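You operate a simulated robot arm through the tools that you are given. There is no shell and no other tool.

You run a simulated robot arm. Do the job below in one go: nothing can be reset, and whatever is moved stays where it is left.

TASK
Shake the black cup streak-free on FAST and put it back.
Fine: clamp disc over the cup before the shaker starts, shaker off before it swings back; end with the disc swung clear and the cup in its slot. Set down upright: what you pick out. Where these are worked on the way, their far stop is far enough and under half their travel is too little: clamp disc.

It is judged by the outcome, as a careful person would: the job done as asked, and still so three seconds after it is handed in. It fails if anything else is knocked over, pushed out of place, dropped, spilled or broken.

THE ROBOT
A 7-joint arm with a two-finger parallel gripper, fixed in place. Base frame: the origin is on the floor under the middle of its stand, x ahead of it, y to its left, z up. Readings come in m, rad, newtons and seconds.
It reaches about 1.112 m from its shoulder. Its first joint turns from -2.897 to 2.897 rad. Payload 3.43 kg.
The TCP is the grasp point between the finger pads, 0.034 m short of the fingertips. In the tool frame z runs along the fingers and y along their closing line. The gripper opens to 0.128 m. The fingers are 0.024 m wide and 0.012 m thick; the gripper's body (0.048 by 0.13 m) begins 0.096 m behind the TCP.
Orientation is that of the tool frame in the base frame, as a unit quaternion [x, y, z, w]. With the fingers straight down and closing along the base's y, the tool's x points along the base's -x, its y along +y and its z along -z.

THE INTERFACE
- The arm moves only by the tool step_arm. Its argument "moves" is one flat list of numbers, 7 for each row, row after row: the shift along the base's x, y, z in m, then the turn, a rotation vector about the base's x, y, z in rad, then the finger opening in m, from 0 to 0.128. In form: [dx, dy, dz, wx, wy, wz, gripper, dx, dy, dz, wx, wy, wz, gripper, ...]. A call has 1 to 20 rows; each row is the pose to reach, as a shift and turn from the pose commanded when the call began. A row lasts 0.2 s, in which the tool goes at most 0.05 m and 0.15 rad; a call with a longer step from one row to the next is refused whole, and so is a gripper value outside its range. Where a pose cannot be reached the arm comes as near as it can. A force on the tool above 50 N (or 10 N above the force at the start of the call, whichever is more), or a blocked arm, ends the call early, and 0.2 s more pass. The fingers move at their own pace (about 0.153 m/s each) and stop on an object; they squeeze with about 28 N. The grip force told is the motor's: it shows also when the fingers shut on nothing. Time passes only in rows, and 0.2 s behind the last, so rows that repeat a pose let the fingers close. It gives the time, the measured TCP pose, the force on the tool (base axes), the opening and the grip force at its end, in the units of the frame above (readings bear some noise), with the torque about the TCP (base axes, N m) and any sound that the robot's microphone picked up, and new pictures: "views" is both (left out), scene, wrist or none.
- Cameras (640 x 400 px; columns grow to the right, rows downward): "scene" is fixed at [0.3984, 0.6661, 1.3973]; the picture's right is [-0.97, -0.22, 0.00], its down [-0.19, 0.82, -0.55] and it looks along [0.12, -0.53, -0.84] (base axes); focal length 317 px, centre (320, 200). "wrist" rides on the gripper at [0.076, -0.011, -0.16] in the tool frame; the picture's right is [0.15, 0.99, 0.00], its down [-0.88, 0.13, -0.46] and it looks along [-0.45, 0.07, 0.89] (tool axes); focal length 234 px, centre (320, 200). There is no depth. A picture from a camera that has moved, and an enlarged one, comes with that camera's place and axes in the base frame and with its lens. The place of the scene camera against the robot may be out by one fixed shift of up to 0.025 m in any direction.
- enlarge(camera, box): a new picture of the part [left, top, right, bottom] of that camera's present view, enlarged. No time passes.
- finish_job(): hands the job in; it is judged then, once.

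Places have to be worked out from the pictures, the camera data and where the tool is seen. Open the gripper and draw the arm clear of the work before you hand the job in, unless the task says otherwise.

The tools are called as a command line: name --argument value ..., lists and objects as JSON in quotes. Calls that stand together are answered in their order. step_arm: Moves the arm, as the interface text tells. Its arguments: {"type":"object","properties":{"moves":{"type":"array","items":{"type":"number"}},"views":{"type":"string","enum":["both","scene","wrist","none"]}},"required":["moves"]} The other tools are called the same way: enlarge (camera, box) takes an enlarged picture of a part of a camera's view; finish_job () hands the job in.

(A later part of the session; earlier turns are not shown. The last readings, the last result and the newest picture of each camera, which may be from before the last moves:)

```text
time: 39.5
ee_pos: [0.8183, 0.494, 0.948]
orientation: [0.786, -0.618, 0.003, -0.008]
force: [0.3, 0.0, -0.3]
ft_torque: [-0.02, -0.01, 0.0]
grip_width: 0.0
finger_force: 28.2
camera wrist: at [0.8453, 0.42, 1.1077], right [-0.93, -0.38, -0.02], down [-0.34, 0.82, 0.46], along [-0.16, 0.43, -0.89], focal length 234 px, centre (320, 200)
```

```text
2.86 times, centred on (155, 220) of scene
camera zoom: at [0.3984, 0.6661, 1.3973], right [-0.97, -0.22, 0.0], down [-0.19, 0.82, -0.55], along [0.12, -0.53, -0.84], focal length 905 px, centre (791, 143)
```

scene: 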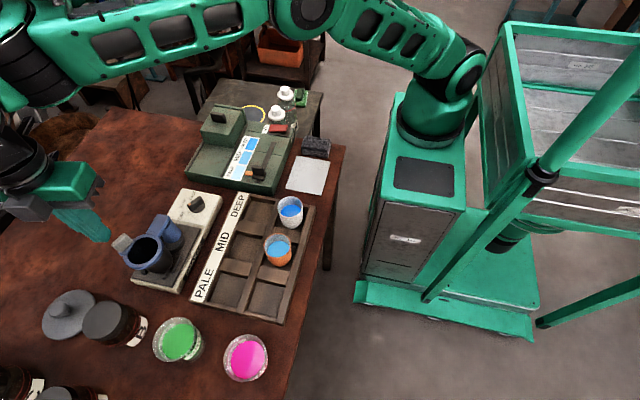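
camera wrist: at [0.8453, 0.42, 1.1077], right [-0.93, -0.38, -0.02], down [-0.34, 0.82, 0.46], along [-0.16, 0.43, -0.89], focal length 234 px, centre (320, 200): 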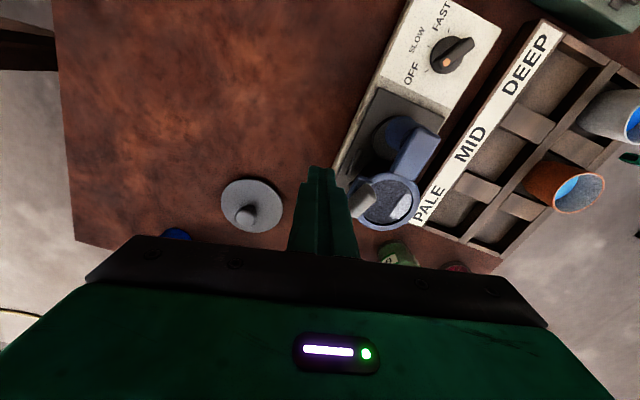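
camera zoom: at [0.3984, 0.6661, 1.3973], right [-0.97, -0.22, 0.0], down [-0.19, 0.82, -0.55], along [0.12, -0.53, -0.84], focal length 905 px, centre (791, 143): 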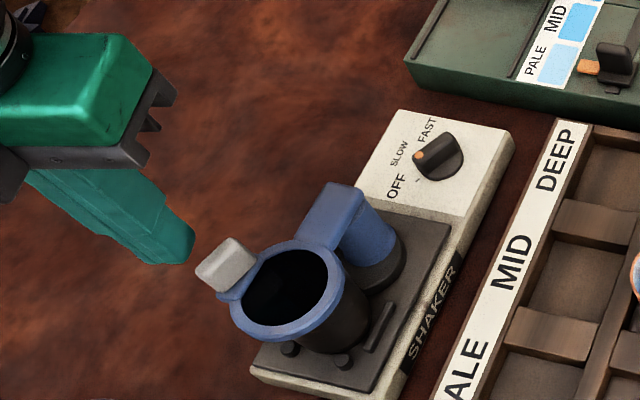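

The disc rests over the cup at its far stop, the cup is upright, and the shaker has not moved. Next is the dial: I'll go up, level the tool, then move above the knob and line up the finger closing direction across its bar.

step_arm --moves '[0.005, 0, 0.03, -0.004, 0.007, 0, 0.0, 0.005, 0, 0.065, -0.009, 0.0146, 0, 0.0, 0.005, 0, 0.092, -0.009, 0.0146, 0, 0.03]' --views "none"

step_arm --moves '[-0.012, -0.02, 0, 0, 0, -0.141, 0.05, -0.024, -0.04, 0, 0, 0, -0.282, 0.05, -0.036, -0.06, 0, 0, 0, -0.423, 0.05, -0.048, -0.08, 0, 0, 0, -0.564, 0.05, -0.06, -0.1, 0, 0, 0, -0.705, 0.05, -0.072, -0.12, 0, 0, 0, -0.846, 0.05, -0.086, -0.139, 0, 0, 0, -0.988, 0.05, -0.086, -0.139, 0, 0, 0, -0.988, 0.05]' --views "both"

enlarge --camera "wrist" --box '[220, 90, 420, 230]'

enlarge --camera "scene" --box '[100, 170, 230, 300]'

```text
time: 40.3
ee_pos: [0.8279, 0.4928, 1.0412]
orientation: [0.786, -0.618, -0.001, 0.002]
force: [0.1, -0.1, -0.5]
ft_torque: [0.0, 0.01, 0.0]
grip_width: 0.0298
finger_force: 0.0
```

```text
time: 42.1
ee_pos: [0.7377, 0.3534, 1.0391]
orientation: [-0.397, 0.918, -0.001, -0.002]
force: [0.2, 0.6, 0.9]
ft_torque: [-0.01, 0.03, -0.02]
grip_width: 0.0499
finger_force: 0.2
camera wrist: at [0.6945, 0.2895, 1.199], right [-0.82, 0.57, 0.0], down [0.51, 0.73, 0.45], along [0.26, 0.37, -0.89], focal length 234 px, centre (320, 200)
```

scene: 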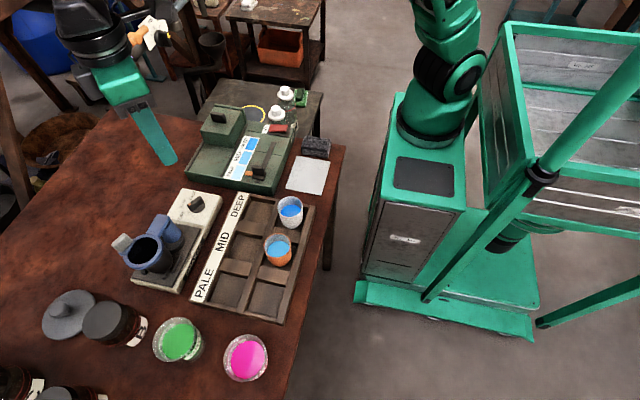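
wrist: 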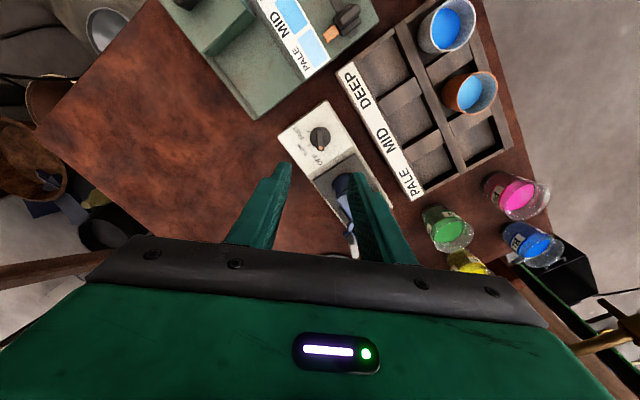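

```text
2.86 times, centred on (320, 160) of wrist
camera zoom: at [0.6945, 0.2895, 1.199], right [-0.82, 0.57, 0.0], down [0.51, 0.73, 0.45], along [0.26, 0.37, -0.89], focal length 669 px, centre (320, 314)
```

zoom: 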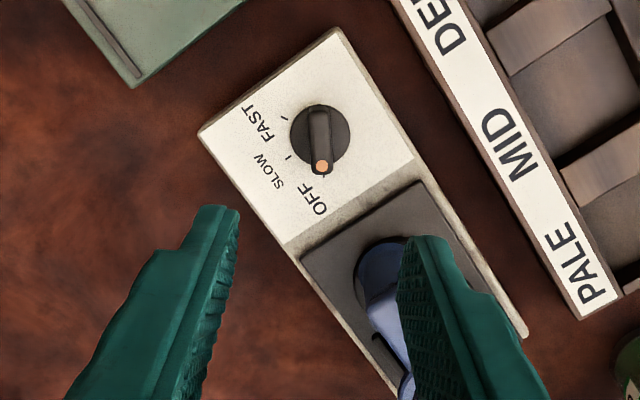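

```text
3.08 times, centred on (165, 235) of scene
camera zoom: at [0.3984, 0.6661, 1.3973], right [-0.97, -0.22, 0.0], down [-0.19, 0.82, -0.55], along [0.12, -0.53, -0.84], focal length 974 px, centre (797, 92)
```

zoom: 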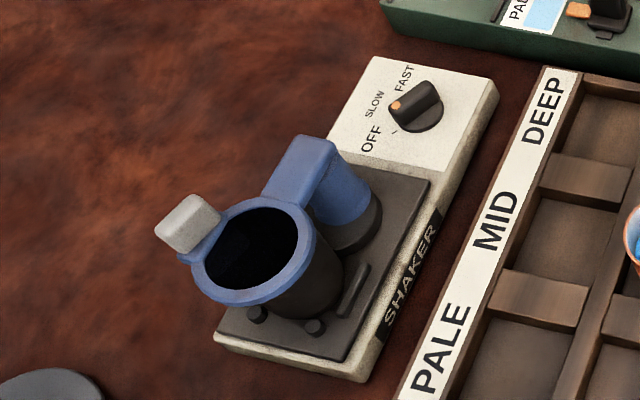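

The view shows OFF at about +59°, SLOW at about 0° and FAST at about −60° from +x, with the knob axis at (0.738, 0.354) and bar top at z≈0.854. I'll yaw +0.21 rad to close squarely across the bar and descend over it.

step_arm --moves '[0, 0.0005, -0.02, 0, 0, 0.11, 0.05, 0, 0.0005, -0.05, 0, 0, 0.213, 0.05, 0, 0.0005, -0.09, 0, 0, 0.213, 0.05, 0, 0.0005, -0.12, 0, 0, 0.213, 0.05, 0, 0.0005, -0.14, 0, 0, 0.213, 0.05, 0, 0.0005, -0.14, 0, 0, 0.213, 0.05]' --views "both"

enlarge --camera "wrist" --box '[220, 110, 420, 250]'

enlarge --camera "scene" --box '[120, 150, 250, 280]'

```text
time: 43.5
ee_pos: [0.7395, 0.3548, 0.8984]
orientation: [-0.494, 0.869, 0.0, 0.0]
force: [1.1, 0.3, 0.1]
ft_torque: [0.02, -0.01, -0.01]
grip_width: 0.05
finger_force: 0.1
camera wrist: at [0.7094, 0.2821, 1.0587], right [-0.92, 0.38, 0.0], down [0.34, 0.82, 0.45], along [0.17, 0.42, -0.89], focal length 234 px, centre (320, 200)
```

scene: 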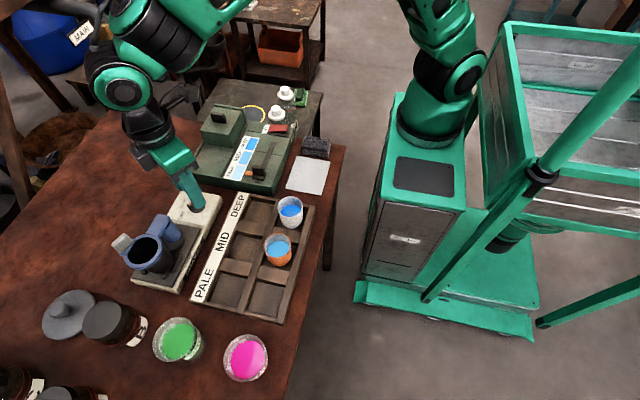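
wrist: 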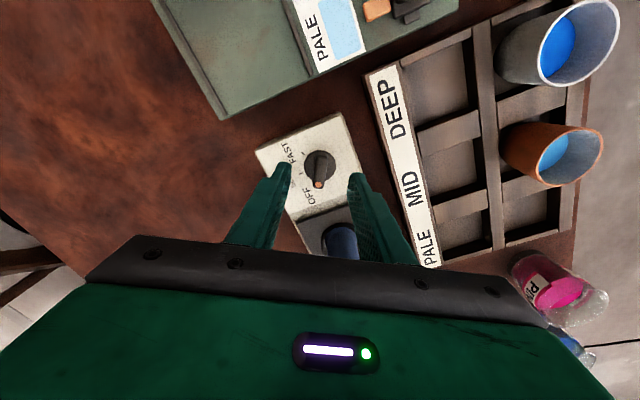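

```text
2.86 times, centred on (320, 180) of wrist
camera zoom: at [0.7094, 0.2821, 1.0587], right [-0.92, 0.38, 0.0], down [0.34, 0.82, 0.45], along [0.17, 0.42, -0.89], focal length 669 px, centre (320, 257)
```

zoom: 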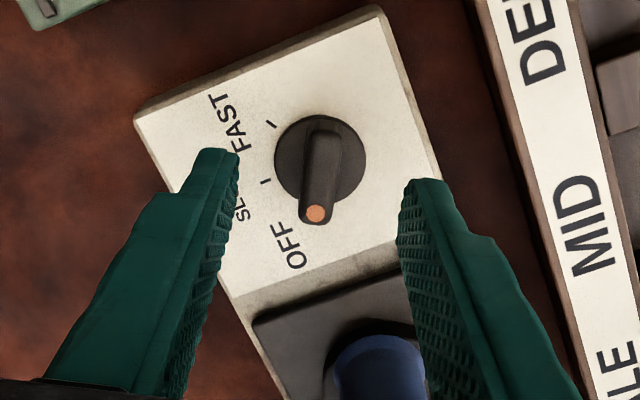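

```text
3.08 times, centred on (185, 215) of scene
camera zoom: at [0.3984, 0.6661, 1.3973], right [-0.97, -0.22, 0.0], down [-0.19, 0.82, -0.55], along [0.12, -0.53, -0.84], focal length 974 px, centre (735, 154)
```

zoom: 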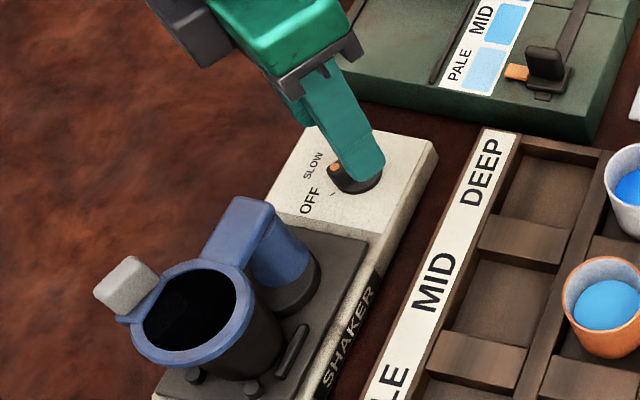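

The bar is centred between the fingers and parallel to them. I'll shift ~2 mm onto the knob axis (0.738, 0.3525), lower to TCP z≈0.876 and close gently on it.

step_arm --moves '[-0.0015, -0.002, -0.01, 0, 0, 0, 0.05, -0.0015, -0.002, -0.022, 0, 0, 0, 0.05, -0.0015, -0.002, -0.022, 0, 0, 0, 0.05]' --views "wrist"

enlarge --camera "wrist" --box '[220, 110, 420, 250]'

```text
time: 44.3
ee_pos: [0.7377, 0.3516, 0.8767]
orientation: [-0.494, 0.87, -0.001, -0.001]
force: [0.0, 1.1, -0.2]
ft_torque: [0.01, -0.01, 0.02]
grip_width: 0.0501
finger_force: 0.1
camera wrist: at [0.7074, 0.2798, 1.0367], right [-0.92, 0.38, 0.0], down [0.34, 0.82, 0.45], along [0.17, 0.42, -0.89], focal length 234 px, centre (320, 200)
```

wrist: 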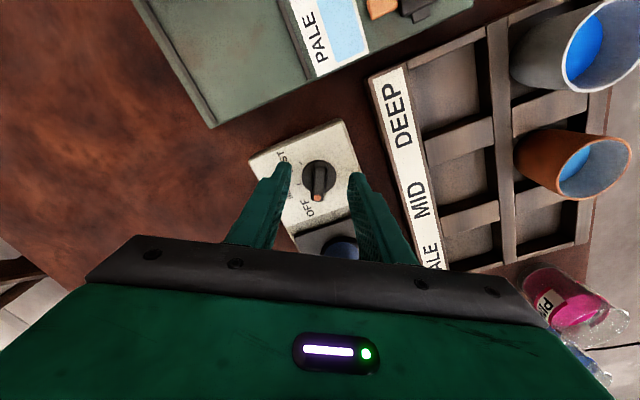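

```text
2.86 times, centred on (320, 180) of wrist
camera zoom: at [0.7074, 0.2798, 1.0367], right [-0.92, 0.38, 0.0], down [0.34, 0.82, 0.45], along [0.17, 0.42, -0.89], focal length 669 px, centre (320, 257)
```

zoom: 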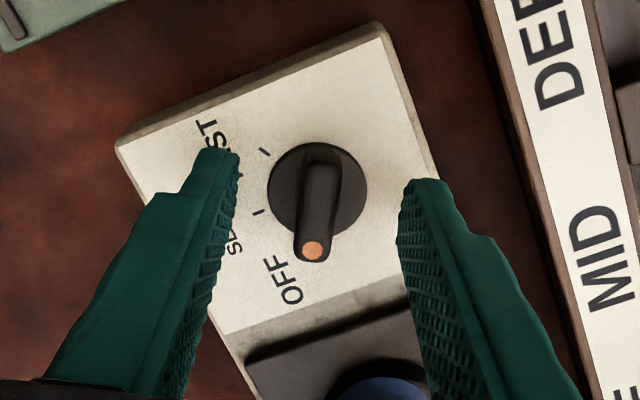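

TCP and knob axis coincide within a millimetre. Closing on the bar.

step_arm --moves '[0, 0, 0, 0, 0, 0, 0.035, 0, 0, 0, 0, 0, 0, 0.02, 0, 0, 0, 0, 0, 0, 0.005, 0, 0, 0, 0, 0, 0, 0.0]' --views "wrist"

enlarge --camera "wrist" --box '[220, 110, 420, 250]'

```text
time: 45.3
ee_pos: [0.7369, 0.3519, 0.8762]
orientation: [-0.494, 0.87, -0.001, -0.001]
force: [0.7, -1.0, -0.8]
ft_torque: [-0.05, -0.03, 0.03]
grip_width: 0.0121
finger_force: 45.0
camera wrist: at [0.7075, 0.2797, 1.0368], right [-0.92, 0.38, 0.0], down [0.34, 0.82, 0.45], along [0.17, 0.42, -0.89], focal length 234 px, centre (320, 200)
```

wrist: 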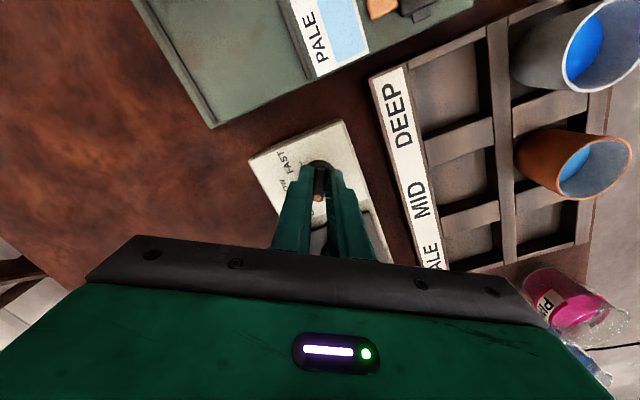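

```text
2.86 times, centred on (320, 180) of wrist
camera zoom: at [0.7075, 0.2797, 1.0368], right [-0.92, 0.38, 0.0], down [0.34, 0.82, 0.45], along [0.17, 0.42, -0.89], focal length 669 px, centre (320, 257)
```

zoom: 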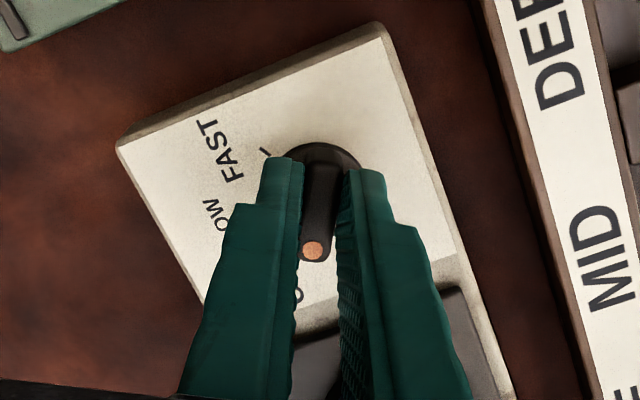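

The knob bar is gripped (12 mm wide). I'll turn clockwise, toward SLOW and then FAST, checking torque and sound on the way.

step_arm --moves '[0, 0, 0, 0, 0, -0.13, 0.0, 0, 0, 0, 0, 0, -0.26, 0.0, 0, 0, 0, 0, 0, -0.39, 0.0, 0, 0, 0, 0, 0, -0.52, 0.0]' --views "both"

enlarge --camera "wrist" --box '[220, 110, 420, 250]'

```text
time: 46.3
ee_pos: [0.7347, 0.3547, 0.8762]
orientation: [-0.253, 0.968, 0.0, -0.002]
force: [-7.4, 7.4, -1.4]
ft_torque: [0.79, -0.62, 0.03]
grip_width: 0.0115
finger_force: 44.7
camera wrist: at [0.6748, 0.305, 1.0368], right [-0.61, 0.79, 0.0], down [0.7, 0.55, 0.45], along [0.36, 0.28, -0.89], focal length 234 px, centre (320, 200)
```

scene: 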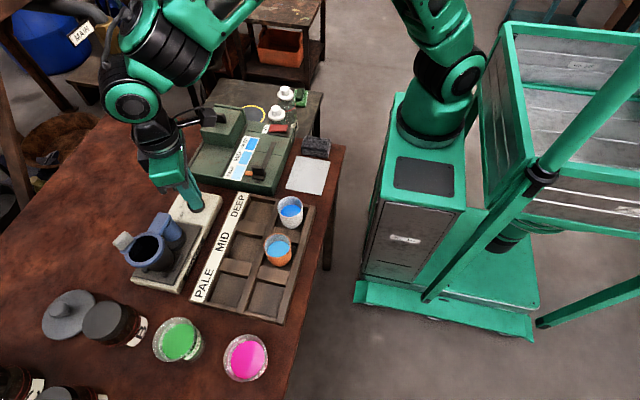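
wrist: 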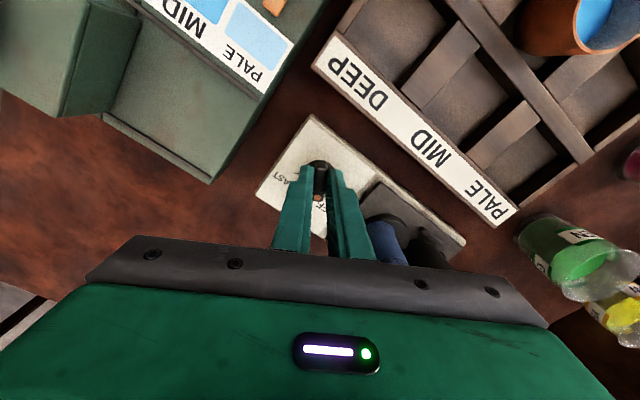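

```text
2.86 times, centred on (320, 180) of wrist
camera zoom: at [0.6748, 0.305, 1.0368], right [-0.61, 0.79, 0.0], down [0.7, 0.55, 0.45], along [0.36, 0.28, -0.89], focal length 669 px, centre (320, 257)
```

zoom: 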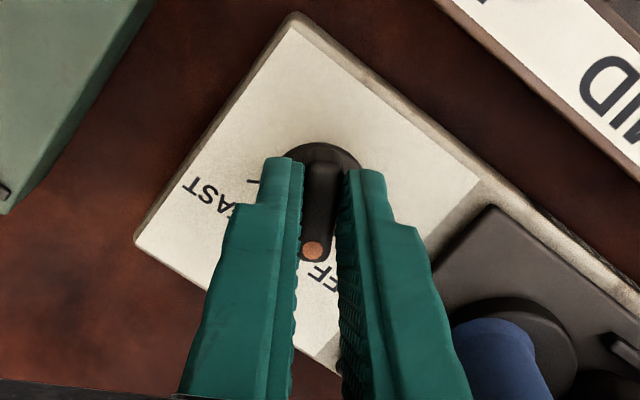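

The knob follows, but the small sideways force shows the true axis is ~7 mm nearer the pointer end, about (0.740, 0.358). I'll continue turning along the matching small arc to keep the load low.

step_arm --moves '[-0.0034, 0.0036, 0, 0, 0, -0.14, 0.0, -0.0036, 0.0044, 0, 0, 0, -0.28, 0.0, -0.0038, 0.0054, 0, 0, 0, -0.42, 0.0, -0.0038, 0.006, 0, 0, 0, -0.51, 0.0]' --views "both"

enlarge --camera "wrist" --box '[220, 110, 420, 250]'

```text
time: 47.3
ee_pos: [0.7349, 0.3561, 0.877]
orientation: [0.0, 1.0, -0.001, 0.0]
force: [15.4, -12.2, 4.9]
ft_torque: [-0.37, 0.13, -0.03]
grip_width: 0.0117
finger_force: 45.2
camera wrist: at [0.6585, 0.3438, 1.0367], right [-0.14, 0.99, 0.0], down [0.88, 0.13, 0.45], along [0.45, 0.06, -0.89], focal length 234 px, centre (320, 200)
```

scene: 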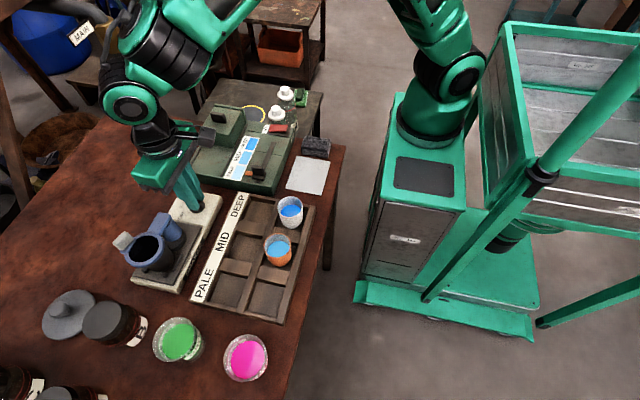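
wrist: 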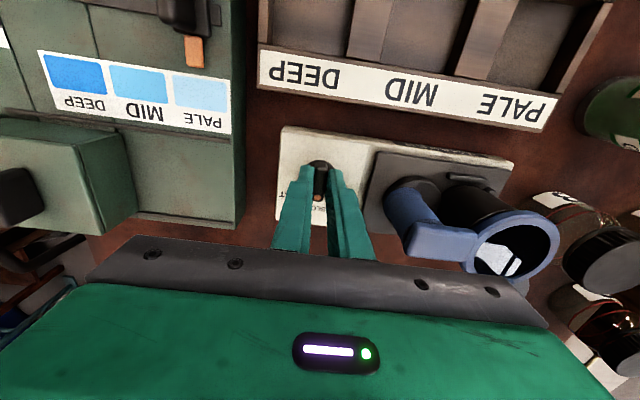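

```text
2.86 times, centred on (320, 180) of wrist
camera zoom: at [0.6585, 0.3438, 1.0367], right [-0.14, 0.99, 0.0], down [0.88, 0.13, 0.45], along [0.45, 0.06, -0.89], focal length 669 px, centre (320, 257)
```

zoom: 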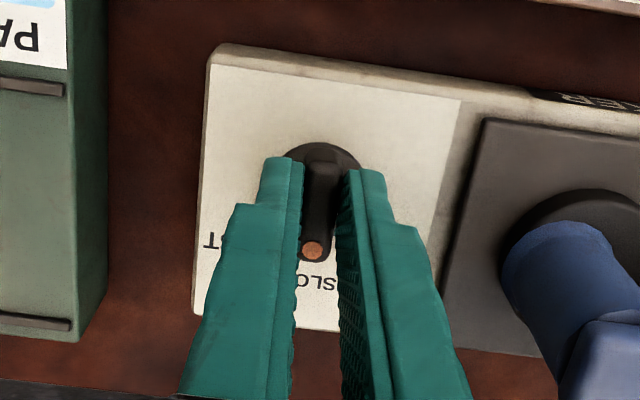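

The pointer is now at SLOW; the readings place the axis at (0.7394, 0.356), so I correct the arc and continue on to FAST.

step_arm --moves '[0.0013, -0.0012, 0, 0, 0, -0.13, 0.0, 0.0015, -0.0005, 0, 0, 0, -0.26, 0.0, 0.0017, 0.0001, 0, 0, 0, -0.39, 0.0, 0.0019, 0.0006, 0, 0, 0, -0.52, 0.0, 0.0022, 0.0011, 0, 0, 0, -0.65, 0.0, 0.0026, 0.0015, 0, 0, 0, -0.78, 0.0, 0.0031, 0.0019, 0, 0, 0, -0.91, 0.0]' --views "both"

enlarge --camera "wrist" --box '[220, 110, 420, 250]'

enlarge --camera "scene" --box '[100, 170, 250, 310]'

```text
time: 48.9
ee_pos: [0.7367, 0.3604, 0.8767]
orientation: [0.439, 0.899, 0.0, 0.0]
force: [17.1, -6.0, 8.0]
ft_torque: [-0.82, -1.09, 0.05]
grip_width: 0.012
finger_force: 44.9
camera wrist: at [0.6809, 0.4109, 1.0368], right [0.69, 0.72, 0.0], down [0.64, -0.62, 0.45], along [0.33, -0.31, -0.89], focal length 234 px, centre (320, 200)
```

scene: 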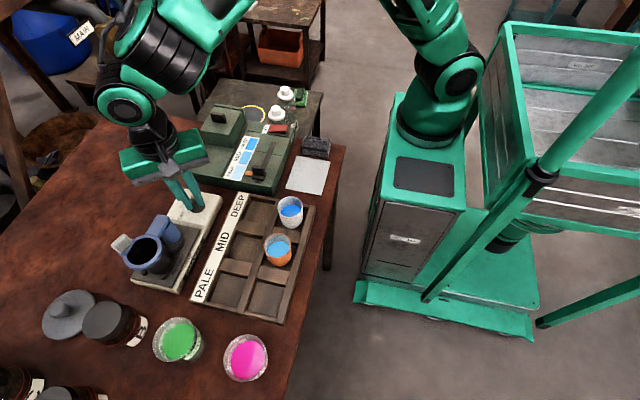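
wrist: 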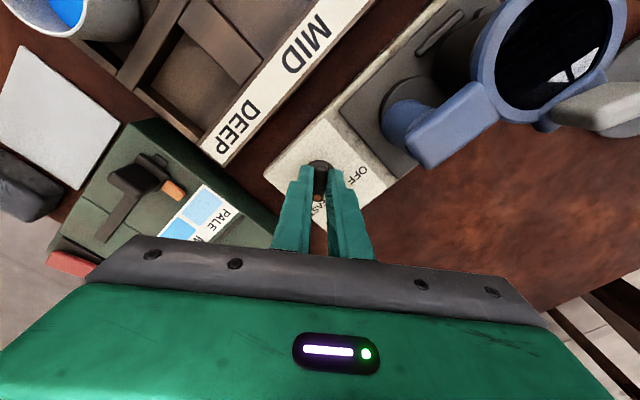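

```text
2.86 times, centred on (320, 180) of wrist
camera zoom: at [0.6809, 0.4109, 1.0368], right [0.69, 0.72, 0.0], down [0.64, -0.62, 0.45], along [0.33, -0.31, -0.89], focal length 669 px, centre (320, 257)
```

zoom: 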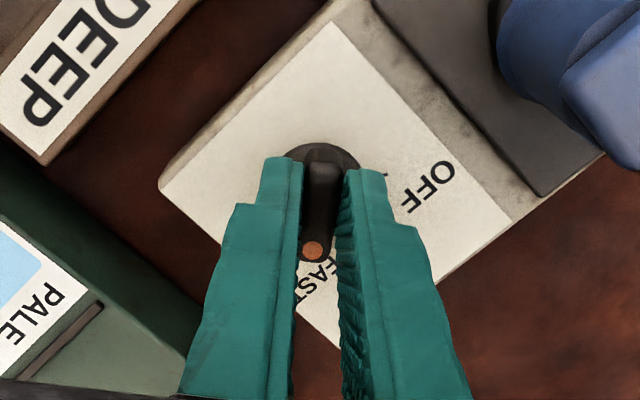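

```text
2.86 times, centred on (175, 240) of scene
camera zoom: at [0.3984, 0.6661, 1.3973], right [-0.97, -0.22, 0.0], down [-0.19, 0.82, -0.55], along [0.12, -0.53, -0.84], focal length 905 px, centre (734, 86)
```

zoom: 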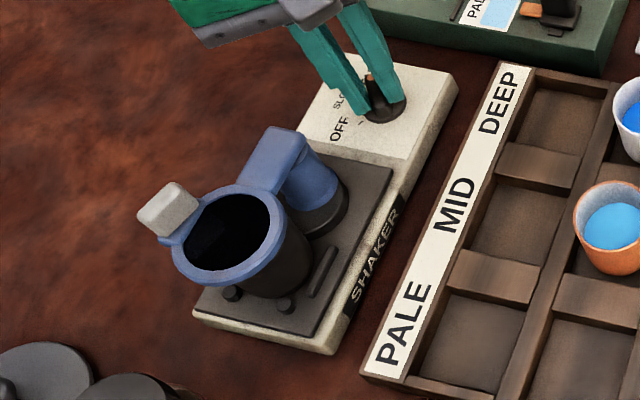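

The pointer is at about −52°; FAST is at −60°. I'll turn the rest and hold a moment to listen.

step_arm --moves '[0.0, 0.0004, -0.001, 0, 0, -0.08, 0.0, 0.0003, 0.0008, -0.001, 0, 0, -0.15, 0.0, 0.0003, 0.0008, -0.001, 0, 0, -0.18, 0.0, 0.0003, 0.0008, -0.001, 0, 0, -0.18, 0.0]' --views "both"

enlarge --camera "wrist" --box '[220, 110, 420, 250]'

enlarge --camera "scene" --box '[100, 170, 250, 310]'

```text
time: 49.9
ee_pos: [0.7363, 0.3606, 0.8767]
orientation: [0.518, 0.855, 0.001, -0.001]
force: [21.3, -10.4, 23.9]
ft_torque: [-0.47, -0.77, 1.09]
grip_width: 0.0124
finger_force: 44.9
camera wrist: at [0.6915, 0.4204, 1.0368], right [0.81, 0.59, 0.0], down [0.52, -0.72, 0.45], along [0.27, -0.37, -0.89], focal length 234 px, centre (320, 200)
```

scene: 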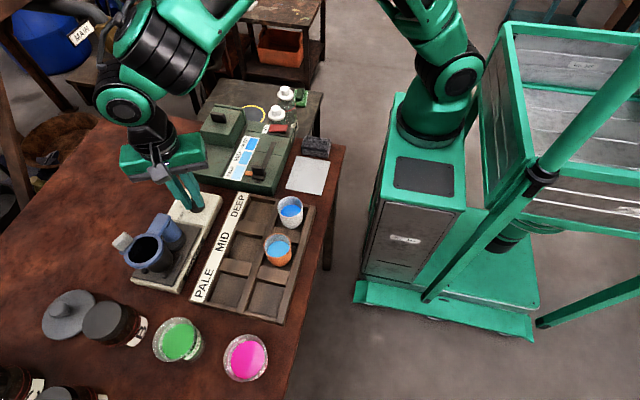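
wrist: 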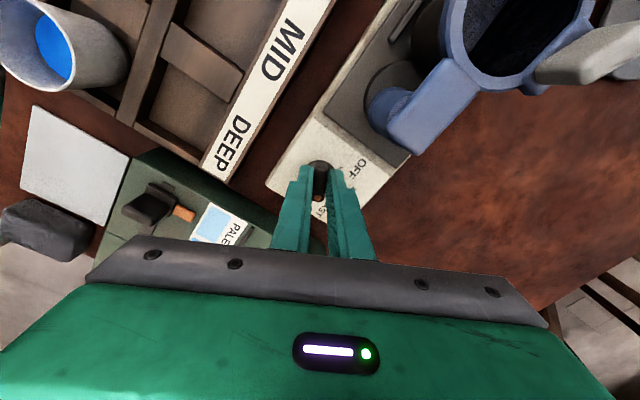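

```text
2.86 times, centred on (320, 180) of wrist
camera zoom: at [0.6915, 0.4204, 1.0368], right [0.81, 0.59, 0.0], down [0.52, -0.72, 0.45], along [0.27, -0.37, -0.89], focal length 669 px, centre (320, 257)
```

zoom: 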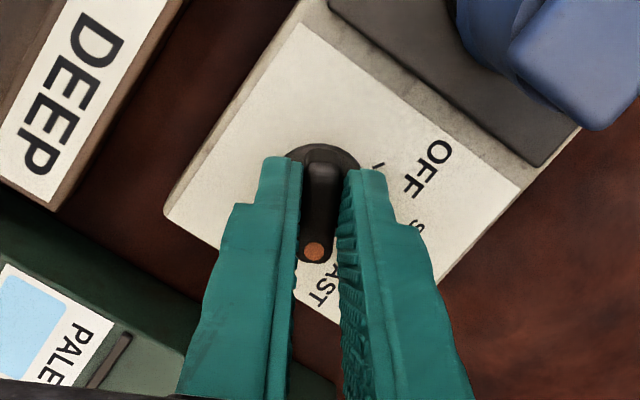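

```text
2.86 times, centred on (175, 240) of scene
camera zoom: at [0.3984, 0.6661, 1.3973], right [-0.97, -0.22, 0.0], down [-0.19, 0.82, -0.55], along [0.12, -0.53, -0.84], focal length 905 px, centre (734, 86)
```

zoom: 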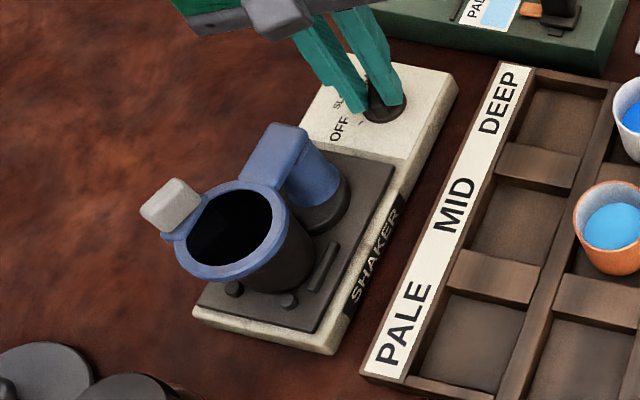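

Torque rose to 1.1 N·m at about −62°, so the dial is at its FAST end, and the shaker plate appears to be moving. I'll ease the load slightly, keep hold of the knob and watch and listen.

step_arm --moves '[0.0, 0.0, 0.001, 0, 0, 0.04, 0.0, 0.0, 0.0, 0.001, 0, 0, 0.04, 0.0, 0, 0, 0.001, 0, 0, 0.04, 0.0, 0, 0, 0.001, 0, 0, 0.04, 0.0]' --views "both"

enlarge --camera "scene" --box '[100, 170, 250, 310]'

enlarge --camera "wrist" --box '[320, 0, 640, 220]'

```text
time: 50.9
ee_pos: [0.7373, 0.3602, 0.8767]
orientation: [0.5, 0.866, 0.001, -0.002]
force: [27.0, -3.3, 11.2]
ft_torque: [0.52, -0.47, 0.08]
grip_width: 0.0118
finger_force: 44.9
camera wrist: at [0.6892, 0.4187, 1.0367], right [0.78, 0.62, 0.0], down [0.55, -0.7, 0.45], along [0.28, -0.36, -0.89], focal length 234 px, centre (320, 200)
```

scene: 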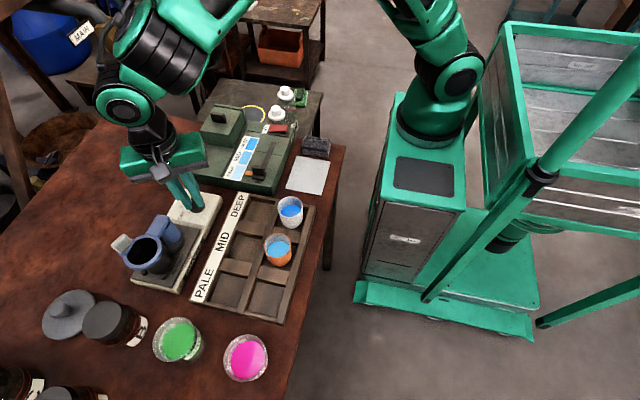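
wrist: 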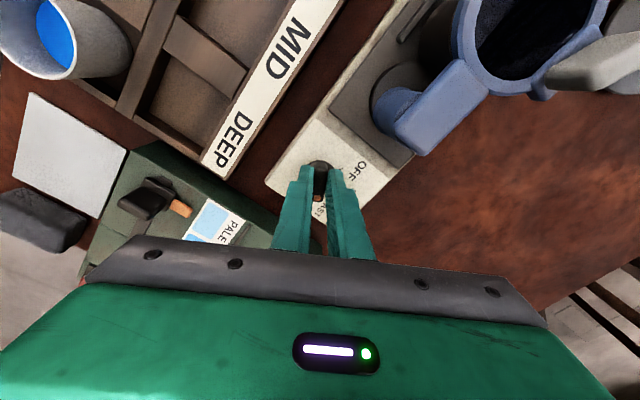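

```text
2.86 times, centred on (175, 240) of scene
camera zoom: at [0.3984, 0.6661, 1.3973], right [-0.97, -0.22, 0.0], down [-0.19, 0.82, -0.55], along [0.12, -0.53, -0.84], focal length 905 px, centre (734, 86)
```

zoom: 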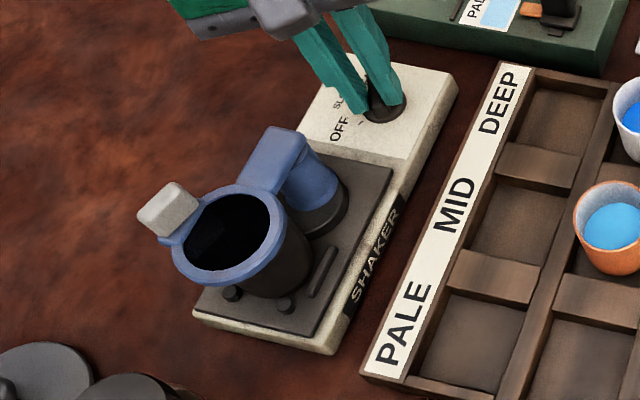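

```text
1.82 times, centred on (480, 110) of wrist
camera zoom: at [0.6892, 0.4187, 1.0367], right [0.78, 0.62, 0.0], down [0.55, -0.7, 0.45], along [0.28, -0.36, -0.89], focal length 426 px, centre (29, 364)
```

zoom: 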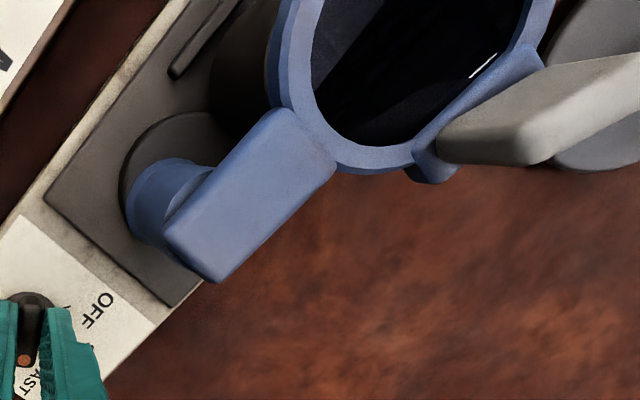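

The dial is exactly at FAST (−60°) and the plate is visibly oscillating a couple of mm between pictures. I'll relieve the sideways load a little and let it shake for 4 s.

step_arm --moves '[0.001, 0.0, 0.0005, 0, 0, 0, 0.0, 0.0015, 0, 0.0008, 0, 0, 0, 0.0, 0.0015, 0, 0.0008, 0, 0, 0, 0.0, 0.0015, 0, 0.0008, 0, 0, 0, 0.0, 0.0015, 0, 0.0008, 0, 0, 0, 0.0, 0.0015, 0, 0.0008, 0, 0, 0, 0.0, 0.0015, 0, 0.0008, 0, 0, 0, 0.0, 0.0015, 0, 0.0008, 0, 0, 0, 0.0, 0.0015, 0, 0.0008, 0, 0, 0, 0.0, 0.0015, 0, 0.0008, 0, 0, 0, 0.0, 0.0015, 0, 0.0008, 0, 0, 0, 0.0, 0.0015, 0, 0.0008, 0, 0, 0, 0.0, 0.0015, 0, 0.0008, 0, 0, 0, 0.0, 0.0015, 0, 0.0008, 0, 0, 0, 0.0, 0.0015, 0, 0.0008, 0, 0, 0, 0.0, 0.0015, 0, 0.0008, 0, 0, 0, 0.0, 0.0015, 0, 0.0008, 0, 0, 0, 0.0, 0.0015, 0, 0.0008, 0, 0, 0, 0.0]' --views "both"

enlarge --camera "scene" --box '[100, 170, 250, 310]'

enlarge --camera "wrist" --box '[320, 0, 640, 220]'

```text
time: 54.7
ee_pos: [0.7372, 0.3605, 0.8766]
orientation: [0.5, 0.866, -0.002, -0.002]
force: [-24.8, -16.8, -15.3]
ft_torque: [-0.37, 0.67, -0.18]
grip_width: 0.0119
finger_force: 44.2
camera wrist: at [0.6897, 0.4191, 1.0367], right [0.78, 0.62, 0.0], down [0.56, -0.7, 0.45], along [0.28, -0.36, -0.89], focal length 234 px, centre (320, 200)
```

scene: 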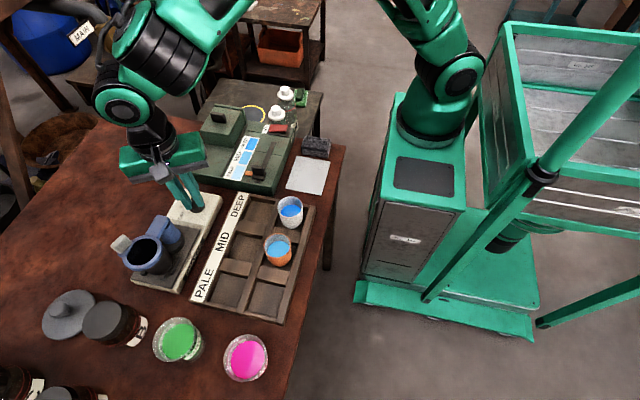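
wrist: 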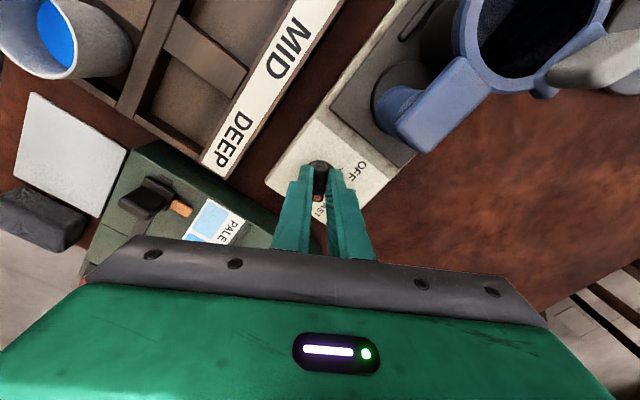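

```text
2.86 times, centred on (175, 240) of scene
camera zoom: at [0.3984, 0.6661, 1.3973], right [-0.97, -0.22, 0.0], down [-0.19, 0.82, -0.55], along [0.12, -0.53, -0.84], focal length 905 px, centre (734, 86)
```

zoom: 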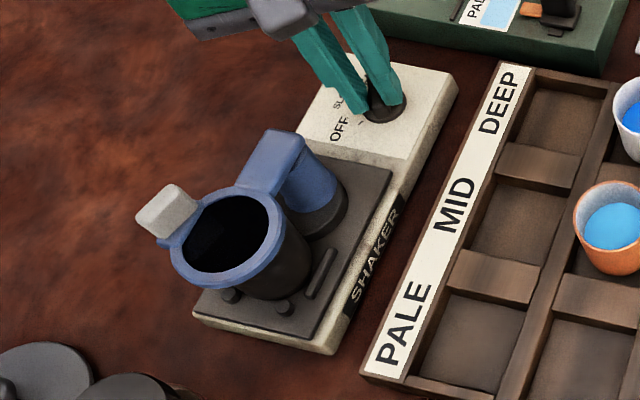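

```text
1.82 times, centred on (480, 110) of wrist
camera zoom: at [0.6897, 0.4191, 1.0367], right [0.78, 0.62, 0.0], down [0.56, -0.7, 0.45], along [0.28, -0.36, -0.89], focal length 426 px, centre (29, 364)
```

zoom: 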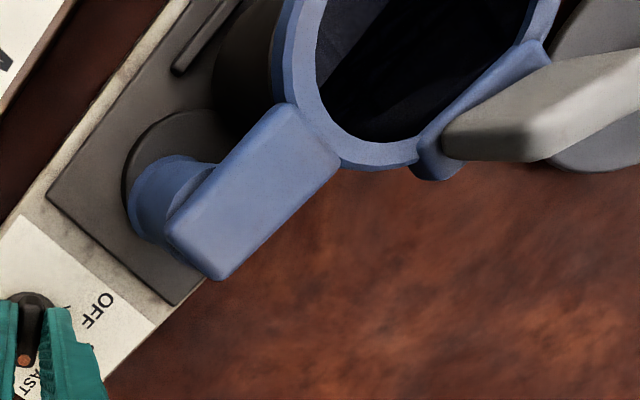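

The plate and clamp keep shifting by a few pixels between pictures, so it is running on FAST. I'll centre the load and let it shake on.

step_arm --moves '[-0.0008, 0.0002, 0, 0, 0, 0, 0.0, -0.0008, 0.0002, 0, 0, 0, 0, 0.0, -0.0008, 0.0002, 0, 0, 0, 0, 0.0, -0.0008, 0.0002, 0, 0, 0, 0, 0.0, -0.0008, 0.0002, 0, 0, 0, 0, 0.0, -0.0008, 0.0002, 0, 0, 0, 0, 0.0, -0.0008, 0.0002, 0, 0, 0, 0, 0.0, -0.0008, 0.0002, 0, 0, 0, 0, 0.0, -0.0008, 0.0002, 0, 0, 0, 0, 0.0, -0.0008, 0.0002, 0, 0, 0, 0, 0.0, -0.0008, 0.0002, 0, 0, 0, 0, 0.0, -0.0008, 0.0002, 0, 0, 0, 0, 0.0, -0.0008, 0.0002, 0, 0, 0, 0, 0.0, -0.0008, 0.0002, 0, 0, 0, 0, 0.0, -0.0008, 0.0002, 0, 0, 0, 0, 0.0, -0.0008, 0.0002, 0, 0, 0, 0, 0.0, -0.0008, 0.0002, 0, 0, 0, 0, 0.0, -0.0008, 0.0002, 0, 0, 0, 0, 0.0, -0.0008, 0.0002, 0, 0, 0, 0, 0.0, -0.0008, 0.0002, 0, 0, 0, 0, 0.0]' --views "both"

enlarge --camera "scene" --box '[110, 200, 210, 300]'

enlarge --camera "wrist" --box '[420, 0, 640, 110]'

```text
time: 58.9
ee_pos: [0.7367, 0.361, 0.8771]
orientation: [0.5, 0.866, -0.002, -0.002]
force: [-19.0, -15.4, -19.5]
ft_torque: [-0.39, 0.51, -0.11]
grip_width: 0.0119
finger_force: 44.8
camera wrist: at [0.6895, 0.4191, 1.0367], right [0.78, 0.62, 0.0], down [0.56, -0.7, 0.45], along [0.28, -0.36, -0.89], focal length 234 px, centre (320, 200)
```

scene: 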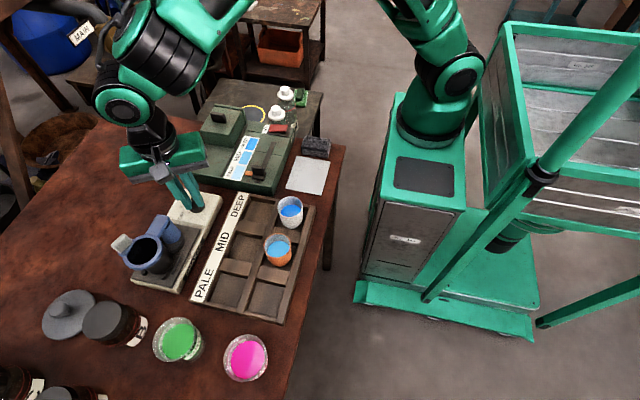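
wrist: 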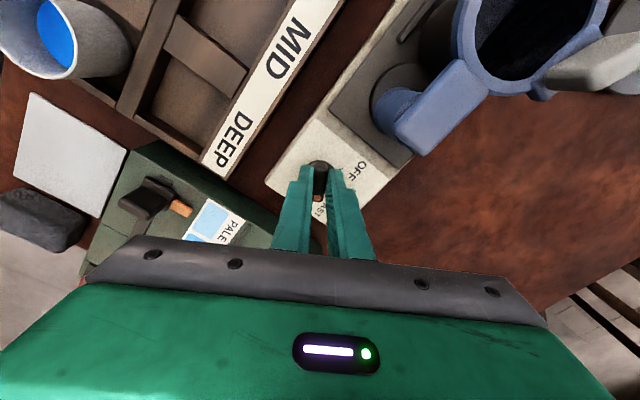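

```text
4.00 times, centred on (160, 250) of scene
camera zoom: at [0.3984, 0.6661, 1.3973], right [-0.97, -0.22, 0.0], down [-0.19, 0.82, -0.55], along [0.12, -0.53, -0.84], focal length 1267 px, centre (960, 0)
```

zoom: 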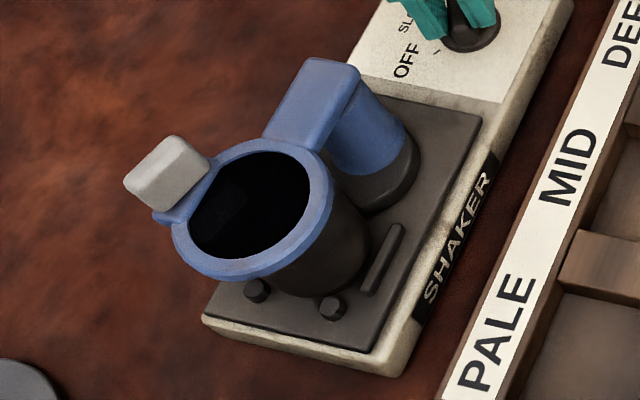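

```text
2.91 times, centred on (530, 55) of wrist
camera zoom: at [0.6895, 0.4191, 1.0367], right [0.78, 0.62, 0.0], down [0.56, -0.7, 0.45], along [0.28, -0.36, -0.89], focal length 681 px, centre (-291, 622)
```

zoom: 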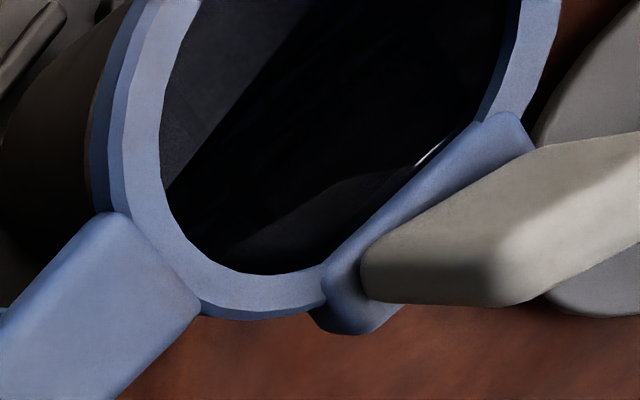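

I'll take two short snapshots to confirm that the plate is really oscillating.

step_arm --moves '[-0.0004, -0.0002, -0.0005, 0, 0, 0, 0.0]' --views "scene"

enlarge --camera "scene" --box '[110, 200, 210, 300]'

step_arm --moves '[-0.0002, -0.0002, -0.0005, 0, 0, 0, 0.0, -0.0002, -0.0002, -0.0005, 0, 0, 0, 0.0]' --views "scene"

enlarge --camera "scene" --box '[110, 200, 210, 300]'

```text
time: 59.3
ee_pos: [0.7372, 0.3608, 0.8772]
orientation: [0.5, 0.866, 0.0, -0.001]
force: [-16.2, -10.2, -18.4]
ft_torque: [-1.15, -0.01, -0.08]
grip_width: 0.0118
finger_force: 45.0
```

scene: 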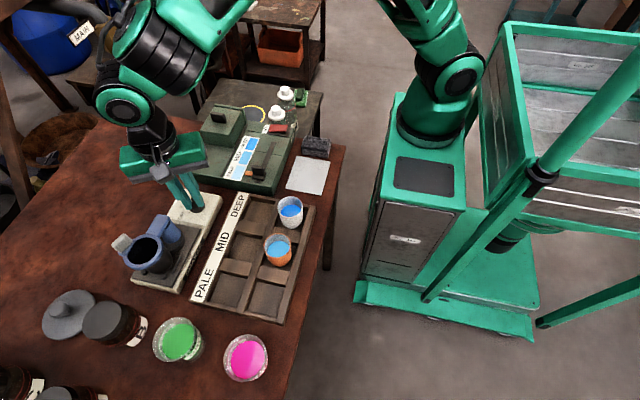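

```text
4.00 times, centred on (160, 250) of scene
camera zoom: at [0.3984, 0.6661, 1.3973], right [-0.97, -0.22, 0.0], down [-0.19, 0.82, -0.55], along [0.12, -0.53, -0.84], focal length 1267 px, centre (960, 0)
```

zoom: 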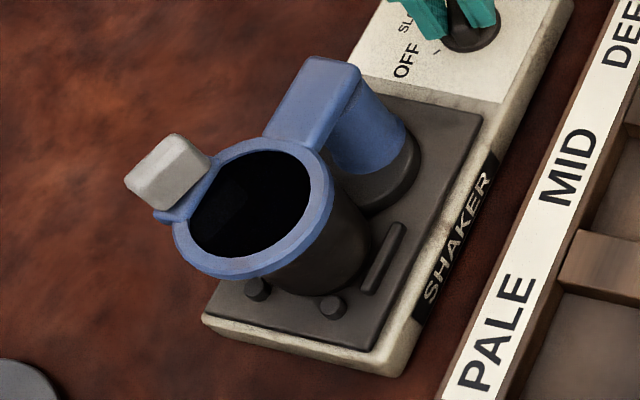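

```text
time: 59.9
ee_pos: [0.7376, 0.3598, 0.8761]
orientation: [0.501, 0.866, 0.0, -0.001]
force: [-15.6, -8.8, -15.4]
ft_torque: [-0.86, 0.11, -0.08]
grip_width: 0.0119
finger_force: 44.8
```

scene: 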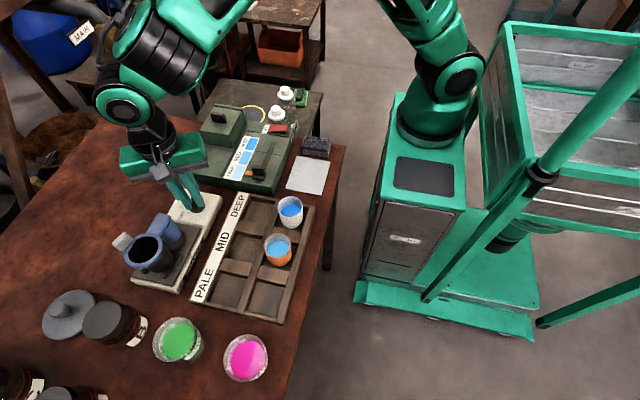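

```text
4.00 times, centred on (160, 250) of scene
camera zoom: at [0.3984, 0.6661, 1.3973], right [-0.97, -0.22, 0.0], down [-0.19, 0.82, -0.55], along [0.12, -0.53, -0.84], focal length 1267 px, centre (960, 0)
```

zoom: 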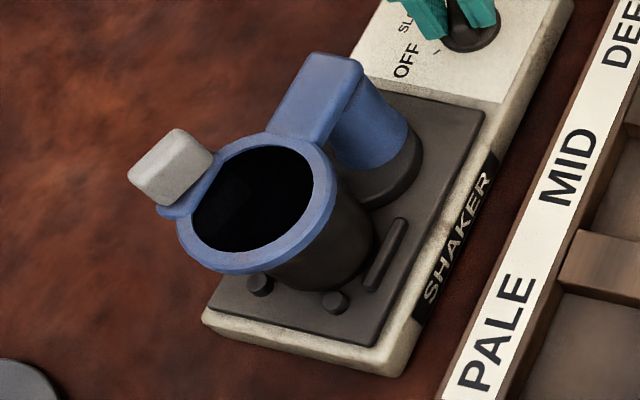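

The plate is clearly oscillating along y, so the shaker is running on FAST. I'll give it about 4 more seconds.

step_arm --moves '[-0.0004, -0.0003, -0.0005, 0, 0, 0, 0.0, -0.0004, -0.0003, -0.0005, 0, 0, 0, 0.0, -0.0004, -0.0003, -0.0005, 0, 0, 0, 0.0, -0.0004, -0.0003, -0.0005, 0, 0, 0, 0.0, -0.0004, -0.0003, -0.0005, 0, 0, 0, 0.0, -0.0004, -0.0003, -0.0005, 0, 0, 0, 0.0, -0.0004, -0.0003, -0.0005, 0, 0, 0, 0.0, -0.0004, -0.0003, -0.0005, 0, 0, 0, 0.0, -0.0004, -0.0003, -0.0005, 0, 0, 0, 0.0, -0.0004, -0.0003, -0.0005, 0, 0, 0, 0.0, -0.0004, -0.0003, -0.0005, 0, 0, 0, 0.0, -0.0004, -0.0003, -0.0005, 0, 0, 0, 0.0, -0.0004, -0.0003, -0.0005, 0, 0, 0, 0.0, -0.0004, -0.0003, -0.0005, 0, 0, 0, 0.0, -0.0004, -0.0003, -0.0005, 0, 0, 0, 0.0, -0.0004, -0.0003, -0.0005, 0, 0, 0, 0.0, -0.0004, -0.0003, -0.0005, 0, 0, 0, 0.0, -0.0004, -0.0003, -0.0005, 0, 0, 0, 0.0, -0.0004, -0.0003, -0.0005, 0, 0, 0, 0.0, -0.0004, -0.0003, -0.0005, 0, 0, 0, 0.0]' --views "scene"

```text
time: 64.1
ee_pos: [0.7362, 0.3605, 0.8765]
orientation: [0.5, 0.866, 0.001, 0.0]
force: [8.8, 1.6, 15.9]
ft_torque: [0.03, -0.28, 0.05]
grip_width: 0.0119
finger_force: 45.1
```

scene: 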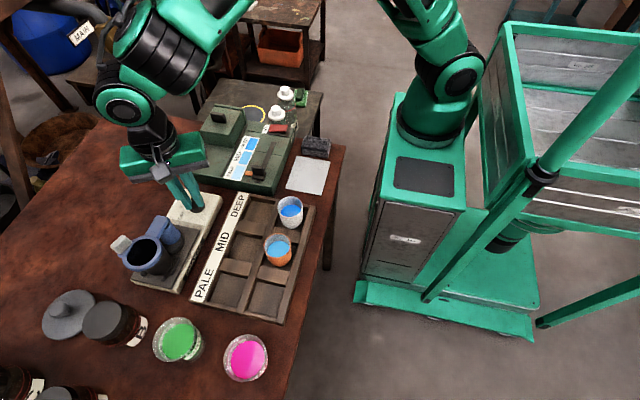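

About 14 s on FAST have passed. Now I turn the dial back toward OFF along the same small arc, first half.

step_arm --moves '[-0.0006, -0.0004, 0.0005, 0, 0, 0.14, 0.0, -0.0011, -0.0008, 0.0005, 0, 0, 0.28, 0.0, -0.0015, -0.0014, 0.0005, 0, 0, 0.42, 0.0, -0.0019, -0.002, 0.0005, 0, 0, 0.56, 0.0, -0.0022, -0.0026, 0.0005, 0, 0, 0.7, 0.0, -0.0024, -0.0033, 0.0005, 0, 0, 0.84, 0.0, -0.0025, -0.004, 0.0005, 0, 0, 0.98, 0.0]' --views "scene"

```text
time: 65.7
ee_pos: [0.7337, 0.3557, 0.8763]
orientation: [0.033, 0.999, 0.0, 0.0]
force: [19.0, 2.3, 19.9]
ft_torque: [0.12, 0.1, 0.02]
grip_width: 0.0121
finger_force: 45.1
```

scene: 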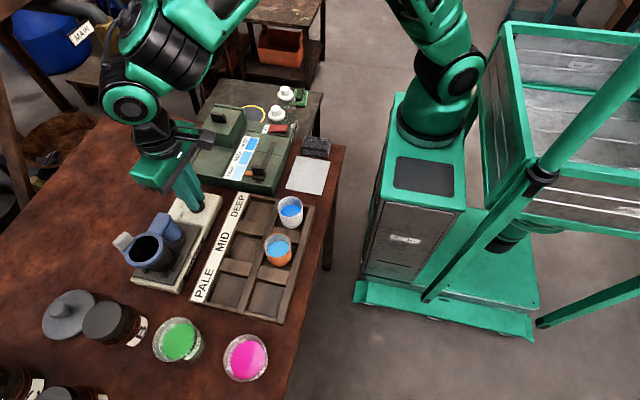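

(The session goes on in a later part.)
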